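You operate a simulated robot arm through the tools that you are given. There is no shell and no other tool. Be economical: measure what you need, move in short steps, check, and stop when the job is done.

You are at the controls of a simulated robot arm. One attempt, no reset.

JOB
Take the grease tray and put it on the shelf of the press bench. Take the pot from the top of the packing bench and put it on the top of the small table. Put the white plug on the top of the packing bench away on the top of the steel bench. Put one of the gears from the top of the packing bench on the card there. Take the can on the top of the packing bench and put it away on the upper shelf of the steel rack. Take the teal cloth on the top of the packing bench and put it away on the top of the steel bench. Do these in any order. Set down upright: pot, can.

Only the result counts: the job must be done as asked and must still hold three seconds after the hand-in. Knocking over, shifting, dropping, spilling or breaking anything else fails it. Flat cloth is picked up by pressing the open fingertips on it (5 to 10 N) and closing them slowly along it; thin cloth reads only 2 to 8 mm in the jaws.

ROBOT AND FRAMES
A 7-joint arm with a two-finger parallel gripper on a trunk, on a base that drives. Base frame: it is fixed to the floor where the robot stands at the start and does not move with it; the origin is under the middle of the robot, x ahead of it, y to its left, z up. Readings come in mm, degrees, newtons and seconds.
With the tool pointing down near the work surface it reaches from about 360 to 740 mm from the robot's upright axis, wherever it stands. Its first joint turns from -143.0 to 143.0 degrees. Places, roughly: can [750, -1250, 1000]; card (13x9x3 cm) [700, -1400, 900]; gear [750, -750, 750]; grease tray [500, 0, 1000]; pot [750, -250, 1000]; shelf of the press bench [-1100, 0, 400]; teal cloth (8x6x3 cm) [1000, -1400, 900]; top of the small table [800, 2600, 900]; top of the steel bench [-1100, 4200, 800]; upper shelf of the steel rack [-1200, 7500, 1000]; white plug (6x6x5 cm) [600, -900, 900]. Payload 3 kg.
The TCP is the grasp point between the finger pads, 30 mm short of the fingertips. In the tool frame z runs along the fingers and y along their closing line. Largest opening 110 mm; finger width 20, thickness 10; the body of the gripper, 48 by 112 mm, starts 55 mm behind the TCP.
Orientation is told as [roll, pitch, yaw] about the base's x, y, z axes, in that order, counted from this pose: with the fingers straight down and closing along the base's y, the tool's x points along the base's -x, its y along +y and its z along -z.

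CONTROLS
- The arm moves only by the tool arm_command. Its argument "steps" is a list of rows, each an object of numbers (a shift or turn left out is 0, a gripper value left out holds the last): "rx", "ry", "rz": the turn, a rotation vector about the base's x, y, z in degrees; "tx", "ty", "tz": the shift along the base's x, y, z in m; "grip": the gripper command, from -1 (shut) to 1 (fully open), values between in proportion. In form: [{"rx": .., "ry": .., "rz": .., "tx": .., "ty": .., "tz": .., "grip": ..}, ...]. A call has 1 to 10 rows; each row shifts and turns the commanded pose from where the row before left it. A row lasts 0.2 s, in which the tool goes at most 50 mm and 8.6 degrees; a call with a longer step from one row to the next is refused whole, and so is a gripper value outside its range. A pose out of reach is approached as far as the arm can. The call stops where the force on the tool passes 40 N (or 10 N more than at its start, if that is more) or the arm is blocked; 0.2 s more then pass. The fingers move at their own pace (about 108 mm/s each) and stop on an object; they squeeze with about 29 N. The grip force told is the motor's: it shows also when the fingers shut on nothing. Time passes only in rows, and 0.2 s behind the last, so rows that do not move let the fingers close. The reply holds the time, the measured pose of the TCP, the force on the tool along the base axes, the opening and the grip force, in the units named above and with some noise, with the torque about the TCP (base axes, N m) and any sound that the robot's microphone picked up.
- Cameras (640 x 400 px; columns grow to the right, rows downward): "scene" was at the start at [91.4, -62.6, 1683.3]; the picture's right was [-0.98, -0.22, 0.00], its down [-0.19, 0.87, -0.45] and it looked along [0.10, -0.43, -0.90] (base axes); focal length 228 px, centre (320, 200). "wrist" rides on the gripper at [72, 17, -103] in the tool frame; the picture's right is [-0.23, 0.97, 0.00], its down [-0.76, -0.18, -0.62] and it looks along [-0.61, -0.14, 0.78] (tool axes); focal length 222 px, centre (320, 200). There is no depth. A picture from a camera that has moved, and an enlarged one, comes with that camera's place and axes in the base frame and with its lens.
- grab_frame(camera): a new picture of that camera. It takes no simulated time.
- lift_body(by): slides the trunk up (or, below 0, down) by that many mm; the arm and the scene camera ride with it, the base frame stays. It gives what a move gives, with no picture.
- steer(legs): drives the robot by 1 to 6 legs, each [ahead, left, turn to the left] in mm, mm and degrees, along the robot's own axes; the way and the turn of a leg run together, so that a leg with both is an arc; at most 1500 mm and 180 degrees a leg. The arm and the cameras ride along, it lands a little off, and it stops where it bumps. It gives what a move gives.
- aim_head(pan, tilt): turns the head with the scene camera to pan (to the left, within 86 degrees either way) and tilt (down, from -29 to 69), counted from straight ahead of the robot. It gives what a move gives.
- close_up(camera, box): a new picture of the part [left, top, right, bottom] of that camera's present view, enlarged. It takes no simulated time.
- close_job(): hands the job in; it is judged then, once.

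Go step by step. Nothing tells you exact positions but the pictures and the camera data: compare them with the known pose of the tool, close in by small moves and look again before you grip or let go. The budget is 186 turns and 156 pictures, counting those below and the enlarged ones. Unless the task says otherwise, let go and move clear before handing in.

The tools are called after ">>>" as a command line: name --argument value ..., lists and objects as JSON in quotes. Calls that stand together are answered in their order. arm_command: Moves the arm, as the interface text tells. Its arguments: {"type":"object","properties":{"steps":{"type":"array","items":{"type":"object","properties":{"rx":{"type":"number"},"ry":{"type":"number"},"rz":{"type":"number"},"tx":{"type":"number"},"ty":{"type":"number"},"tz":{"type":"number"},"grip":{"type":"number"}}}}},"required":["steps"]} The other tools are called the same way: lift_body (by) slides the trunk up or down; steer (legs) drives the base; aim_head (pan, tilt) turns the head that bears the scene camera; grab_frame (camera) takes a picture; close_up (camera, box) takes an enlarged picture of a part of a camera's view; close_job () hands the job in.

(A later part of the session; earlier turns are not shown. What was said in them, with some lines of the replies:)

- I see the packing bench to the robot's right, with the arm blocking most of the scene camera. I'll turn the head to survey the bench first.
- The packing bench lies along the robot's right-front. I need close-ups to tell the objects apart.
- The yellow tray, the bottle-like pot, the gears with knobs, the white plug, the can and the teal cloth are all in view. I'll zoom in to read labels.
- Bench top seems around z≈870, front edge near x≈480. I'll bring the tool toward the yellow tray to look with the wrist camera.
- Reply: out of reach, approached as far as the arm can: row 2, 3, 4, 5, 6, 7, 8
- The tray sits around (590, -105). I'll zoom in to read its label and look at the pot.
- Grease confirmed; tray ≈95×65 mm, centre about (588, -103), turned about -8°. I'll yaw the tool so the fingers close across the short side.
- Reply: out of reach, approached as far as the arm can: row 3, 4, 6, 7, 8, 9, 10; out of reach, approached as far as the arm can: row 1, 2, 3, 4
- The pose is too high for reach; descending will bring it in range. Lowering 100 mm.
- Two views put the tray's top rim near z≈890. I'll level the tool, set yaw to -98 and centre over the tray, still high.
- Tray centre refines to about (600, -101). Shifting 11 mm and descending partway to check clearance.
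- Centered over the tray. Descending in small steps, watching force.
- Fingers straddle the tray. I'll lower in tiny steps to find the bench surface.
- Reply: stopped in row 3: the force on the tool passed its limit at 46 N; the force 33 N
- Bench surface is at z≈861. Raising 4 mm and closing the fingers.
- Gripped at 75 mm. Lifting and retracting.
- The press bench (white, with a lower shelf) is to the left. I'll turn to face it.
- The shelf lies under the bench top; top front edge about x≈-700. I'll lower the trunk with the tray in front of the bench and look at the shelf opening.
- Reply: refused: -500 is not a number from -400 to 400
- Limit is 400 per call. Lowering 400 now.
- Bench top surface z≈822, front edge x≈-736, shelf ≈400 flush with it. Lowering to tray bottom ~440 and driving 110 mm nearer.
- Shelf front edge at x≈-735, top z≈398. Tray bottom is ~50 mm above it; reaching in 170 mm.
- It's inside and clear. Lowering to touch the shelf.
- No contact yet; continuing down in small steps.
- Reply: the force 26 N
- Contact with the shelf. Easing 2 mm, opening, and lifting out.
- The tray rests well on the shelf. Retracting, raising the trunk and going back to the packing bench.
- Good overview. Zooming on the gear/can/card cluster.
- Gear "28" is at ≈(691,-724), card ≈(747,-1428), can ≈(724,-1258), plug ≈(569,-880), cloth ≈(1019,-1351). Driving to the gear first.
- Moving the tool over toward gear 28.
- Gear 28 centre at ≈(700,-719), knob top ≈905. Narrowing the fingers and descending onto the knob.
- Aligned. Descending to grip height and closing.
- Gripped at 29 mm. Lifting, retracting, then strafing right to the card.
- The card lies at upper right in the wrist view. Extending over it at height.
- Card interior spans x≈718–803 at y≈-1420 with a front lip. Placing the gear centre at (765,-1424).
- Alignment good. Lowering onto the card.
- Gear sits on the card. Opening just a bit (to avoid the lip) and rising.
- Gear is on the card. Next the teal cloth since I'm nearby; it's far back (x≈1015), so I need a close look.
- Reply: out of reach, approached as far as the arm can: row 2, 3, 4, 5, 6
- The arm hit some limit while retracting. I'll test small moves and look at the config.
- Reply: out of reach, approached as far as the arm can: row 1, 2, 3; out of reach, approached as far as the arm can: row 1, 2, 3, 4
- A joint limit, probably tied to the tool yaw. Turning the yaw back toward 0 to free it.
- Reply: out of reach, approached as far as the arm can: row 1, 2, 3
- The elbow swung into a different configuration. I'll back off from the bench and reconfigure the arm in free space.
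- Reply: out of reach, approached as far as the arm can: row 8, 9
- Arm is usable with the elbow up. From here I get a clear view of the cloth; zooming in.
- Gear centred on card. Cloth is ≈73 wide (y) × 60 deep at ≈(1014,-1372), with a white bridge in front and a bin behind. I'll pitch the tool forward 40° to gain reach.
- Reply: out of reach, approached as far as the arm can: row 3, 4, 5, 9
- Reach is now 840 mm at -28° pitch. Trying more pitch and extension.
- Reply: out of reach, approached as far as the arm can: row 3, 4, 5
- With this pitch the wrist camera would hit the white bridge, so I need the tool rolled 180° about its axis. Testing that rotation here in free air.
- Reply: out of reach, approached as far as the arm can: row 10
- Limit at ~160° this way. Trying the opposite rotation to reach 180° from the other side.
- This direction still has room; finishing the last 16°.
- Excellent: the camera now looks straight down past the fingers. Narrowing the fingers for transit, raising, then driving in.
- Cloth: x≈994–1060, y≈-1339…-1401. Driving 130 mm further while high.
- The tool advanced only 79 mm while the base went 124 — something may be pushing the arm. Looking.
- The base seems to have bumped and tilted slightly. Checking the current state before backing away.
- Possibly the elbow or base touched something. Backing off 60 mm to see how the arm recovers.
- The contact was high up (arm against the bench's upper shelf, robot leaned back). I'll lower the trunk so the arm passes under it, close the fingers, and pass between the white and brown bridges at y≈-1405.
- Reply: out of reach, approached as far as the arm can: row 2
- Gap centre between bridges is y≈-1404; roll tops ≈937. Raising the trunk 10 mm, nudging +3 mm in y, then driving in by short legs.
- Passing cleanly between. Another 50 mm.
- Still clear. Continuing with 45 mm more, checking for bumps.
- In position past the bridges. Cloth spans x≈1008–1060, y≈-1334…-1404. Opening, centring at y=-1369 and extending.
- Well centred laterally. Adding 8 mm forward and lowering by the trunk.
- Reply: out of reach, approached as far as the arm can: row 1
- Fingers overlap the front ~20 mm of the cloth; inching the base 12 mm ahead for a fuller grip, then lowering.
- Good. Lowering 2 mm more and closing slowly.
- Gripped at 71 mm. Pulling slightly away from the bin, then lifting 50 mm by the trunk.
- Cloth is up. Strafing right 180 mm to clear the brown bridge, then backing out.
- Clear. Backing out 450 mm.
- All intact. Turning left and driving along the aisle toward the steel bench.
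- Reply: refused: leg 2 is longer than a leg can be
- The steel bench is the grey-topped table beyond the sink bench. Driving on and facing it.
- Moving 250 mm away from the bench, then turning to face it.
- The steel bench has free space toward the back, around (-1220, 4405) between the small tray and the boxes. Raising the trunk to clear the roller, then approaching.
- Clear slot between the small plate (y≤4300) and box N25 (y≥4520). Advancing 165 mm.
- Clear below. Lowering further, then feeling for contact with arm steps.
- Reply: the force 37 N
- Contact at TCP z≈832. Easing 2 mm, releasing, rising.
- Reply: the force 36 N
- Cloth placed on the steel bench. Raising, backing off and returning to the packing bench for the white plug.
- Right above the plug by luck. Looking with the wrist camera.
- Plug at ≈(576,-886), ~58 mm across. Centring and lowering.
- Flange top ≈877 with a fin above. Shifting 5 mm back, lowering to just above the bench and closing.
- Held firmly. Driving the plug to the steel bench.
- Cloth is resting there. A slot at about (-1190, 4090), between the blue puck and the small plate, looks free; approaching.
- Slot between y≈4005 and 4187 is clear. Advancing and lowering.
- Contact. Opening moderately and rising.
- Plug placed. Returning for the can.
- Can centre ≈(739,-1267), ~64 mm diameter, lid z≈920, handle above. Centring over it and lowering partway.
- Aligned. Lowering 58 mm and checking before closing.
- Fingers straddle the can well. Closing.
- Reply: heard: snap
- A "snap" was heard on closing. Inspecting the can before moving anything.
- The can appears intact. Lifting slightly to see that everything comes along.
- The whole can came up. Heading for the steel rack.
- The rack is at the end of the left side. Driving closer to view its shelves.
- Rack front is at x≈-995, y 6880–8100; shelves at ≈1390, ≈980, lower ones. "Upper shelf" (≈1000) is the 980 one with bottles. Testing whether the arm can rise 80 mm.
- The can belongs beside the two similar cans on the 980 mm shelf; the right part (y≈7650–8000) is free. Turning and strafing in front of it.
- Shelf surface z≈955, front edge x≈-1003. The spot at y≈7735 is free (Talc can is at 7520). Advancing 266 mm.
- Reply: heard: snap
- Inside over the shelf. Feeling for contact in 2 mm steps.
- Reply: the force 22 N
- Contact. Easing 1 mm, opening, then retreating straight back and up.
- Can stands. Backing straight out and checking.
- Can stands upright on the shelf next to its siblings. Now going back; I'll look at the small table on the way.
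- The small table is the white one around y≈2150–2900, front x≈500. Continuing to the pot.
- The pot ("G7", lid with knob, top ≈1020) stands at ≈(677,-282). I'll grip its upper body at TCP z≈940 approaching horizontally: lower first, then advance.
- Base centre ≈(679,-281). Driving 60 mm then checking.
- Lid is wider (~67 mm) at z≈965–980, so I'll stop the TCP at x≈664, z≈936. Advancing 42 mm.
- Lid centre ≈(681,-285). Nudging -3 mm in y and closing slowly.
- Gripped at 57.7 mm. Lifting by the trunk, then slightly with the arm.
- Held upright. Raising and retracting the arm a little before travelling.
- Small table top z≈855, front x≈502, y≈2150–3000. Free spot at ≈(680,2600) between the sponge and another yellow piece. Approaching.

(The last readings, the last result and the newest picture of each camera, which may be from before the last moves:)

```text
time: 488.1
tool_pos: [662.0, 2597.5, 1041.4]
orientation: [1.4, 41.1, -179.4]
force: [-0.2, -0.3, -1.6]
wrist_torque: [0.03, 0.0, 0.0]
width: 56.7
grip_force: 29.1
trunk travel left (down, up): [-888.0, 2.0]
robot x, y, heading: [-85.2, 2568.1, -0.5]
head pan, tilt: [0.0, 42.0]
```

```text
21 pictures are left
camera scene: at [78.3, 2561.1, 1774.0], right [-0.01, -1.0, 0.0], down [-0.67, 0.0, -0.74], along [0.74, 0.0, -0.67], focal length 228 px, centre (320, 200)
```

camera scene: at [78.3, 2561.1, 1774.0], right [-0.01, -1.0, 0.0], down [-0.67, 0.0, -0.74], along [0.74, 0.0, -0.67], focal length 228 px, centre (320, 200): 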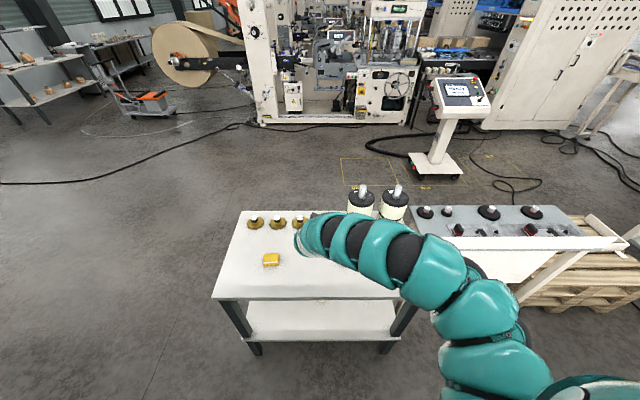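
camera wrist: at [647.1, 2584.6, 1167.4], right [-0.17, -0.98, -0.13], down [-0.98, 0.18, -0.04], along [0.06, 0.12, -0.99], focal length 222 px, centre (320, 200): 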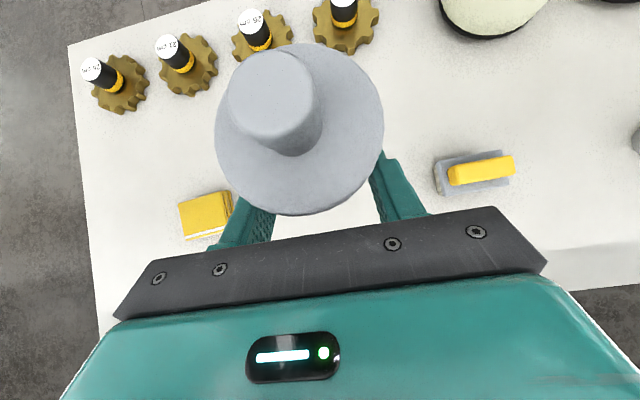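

Spot is clear all round. Lowering.

>>> lift_body --by -95

>>> grab_frame --camera "wrist"

>>> arm_command --steps '[{"tz": -0.003}, {"tz": -0.003}, {"tz": -0.003}, {"tz": -0.002}, {"tz": -0.002}, {"tz": -0.002}, {}]'

```text
time: 489.4
tool_pos: [662.4, 2598.2, 947.2]
orientation: [1.2, 41.3, -179.5]
force: [0.3, 0.1, -1.9]
wrist_torque: [-0.04, 0.02, 0.01]
width: 56.7
grip_force: 28.7
trunk travel left (down, up): [-793.0, 97.0]
robot x, y, heading: [-89.3, 2559.8, -0.5]
head pan, tilt: [0.0, 42.0]
```

```text
20 pictures are left
camera wrist: at [646.3, 2584.6, 1073.0], right [-0.17, -0.98, -0.13], down [-0.98, 0.18, -0.04], along [0.06, 0.12, -0.99], focal length 222 px, centre (320, 200)
```

wrist: 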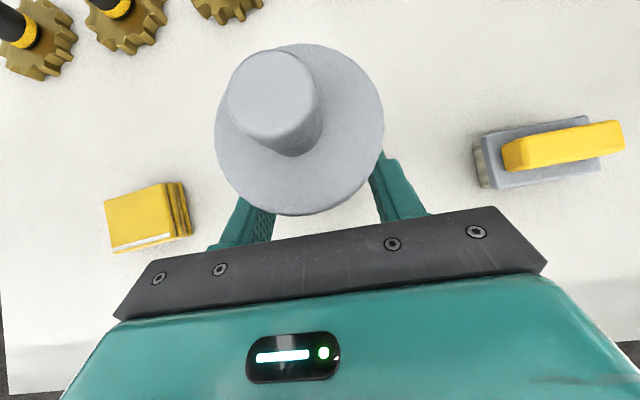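

```text
time: 491.0
tool_pos: [659.8, 2597.4, 932.8]
orientation: [1.3, 41.4, -179.5]
force: [4.1, 1.3, 17.0]
wrist_torque: [0.41, -0.48, -0.12]
width: 54.8
grip_force: 29.1
trunk travel left (down, up): [-793.0, 97.0]
robot x, y, heading: [-84.4, 2567.7, -0.3]
head pan, tilt: [0.0, 42.0]
```

Contact. Releasing gently.

>>> arm_command --steps '[{"tz": 0.001}, {"grip": 0.15}, {"grip": 0.4}, {"grip": 0.8}, {"grip": 1}, {}]'

>>> grab_frame --camera "wrist"

```text
time: 492.4
tool_pos: [660.5, 2599.2, 932.9]
orientation: [1.3, 41.3, -179.5]
force: [-0.4, -0.3, 0.5]
wrist_torque: [0.02, 0.0, 0.03]
width: 110.0
grip_force: 0.2
trunk travel left (down, up): [-793.0, 97.0]
robot x, y, heading: [-86.9, 2562.9, 0.0]
head pan, tilt: [0.0, 42.0]
```

```text
19 pictures are left
camera wrist: at [646.4, 2584.7, 1058.9], right [-0.17, -0.98, -0.13], down [-0.98, 0.18, -0.04], along [0.06, 0.12, -0.99], focal length 222 px, centre (320, 200)
```

wrist: 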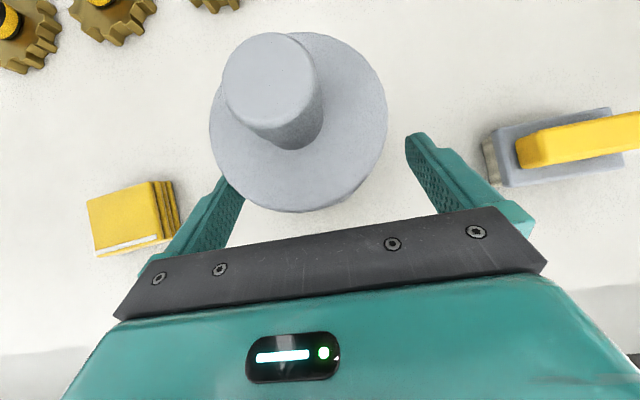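

Pot is standing. Backing straight out and verifying.

>>> steer --legs '[[-280, 0, 0]]'

>>> close_up --camera "scene" --box '[200, 150, 440, 310]'

>>> grab_frame --camera "wrist"

```text
time: 494.3
tool_pos: [377.8, 2600.3, 934.1]
orientation: [1.2, 41.3, -179.4]
force: [-0.6, -0.3, 0.5]
wrist_torque: [0.01, -0.01, 0.03]
width: 109.9
grip_force: 0.0
trunk travel left (down, up): [-793.0, 97.0]
robot x, y, heading: [-362.2, 2565.6, -0.2]
head pan, tilt: [0.0, 42.0]
```

```text
2.50 times, centred on (320, 230) of scene
camera zoom: at [-207.2, 2562.4, 1679.2], right [0.0, -1.0, 0.0], down [-0.67, 0.0, -0.74], along [0.74, 0.0, -0.67], focal length 570 px, centre (320, 125)
```

zoom: 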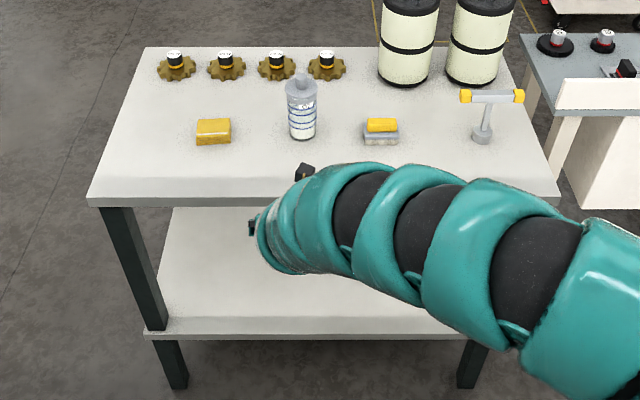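

```text
17 pictures are left
camera wrist: at [362.8, 2586.9, 1059.5], right [-0.17, -0.98, -0.13], down [-0.98, 0.18, -0.04], along [0.06, 0.12, -0.99], focal length 222 px, centre (320, 200)
```

wrist: 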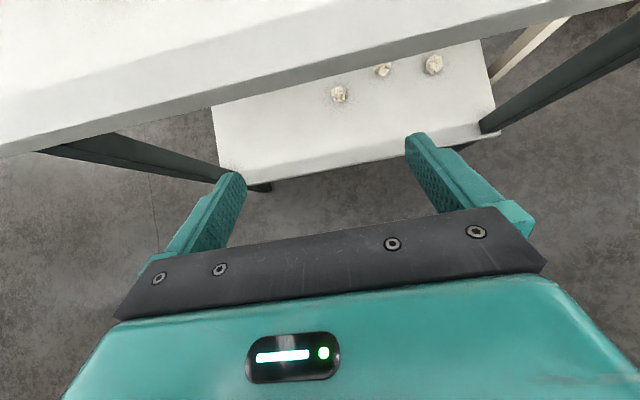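

All six things are where they belong, the gripper is clear, and the pot stands upright on the small table, so I'm handing in the job.

>>> close_job

```text
The job is handed in.
```

I've handed the job in with all six tasks done, though I can't rule out damage to the can. I heard a snap as the gripper closed on it and another just before I set it on the shelf. I saw no damage in the pictures.

- **Grease tray:** on the shelf of the press bench.
- **Pot:** upright on the top of the small table.
- **White plug and teal cloth:** both on the top of the steel bench, towards the back.
- **Gear:** the 28-tooth gear sits inside the card on the packing bench.
- **Can:** upright on the upper shelf of the steel rack, beside two similar cans. The rack has a higher deck too; I took "upper shelf" to be the one nearest the 1000 mm you gave.

While reaching for the cloth, the robot bumped something, probably the packing bench's upper shelf, and leaned back. In later pictures nothing on the bench appeared to have moved.
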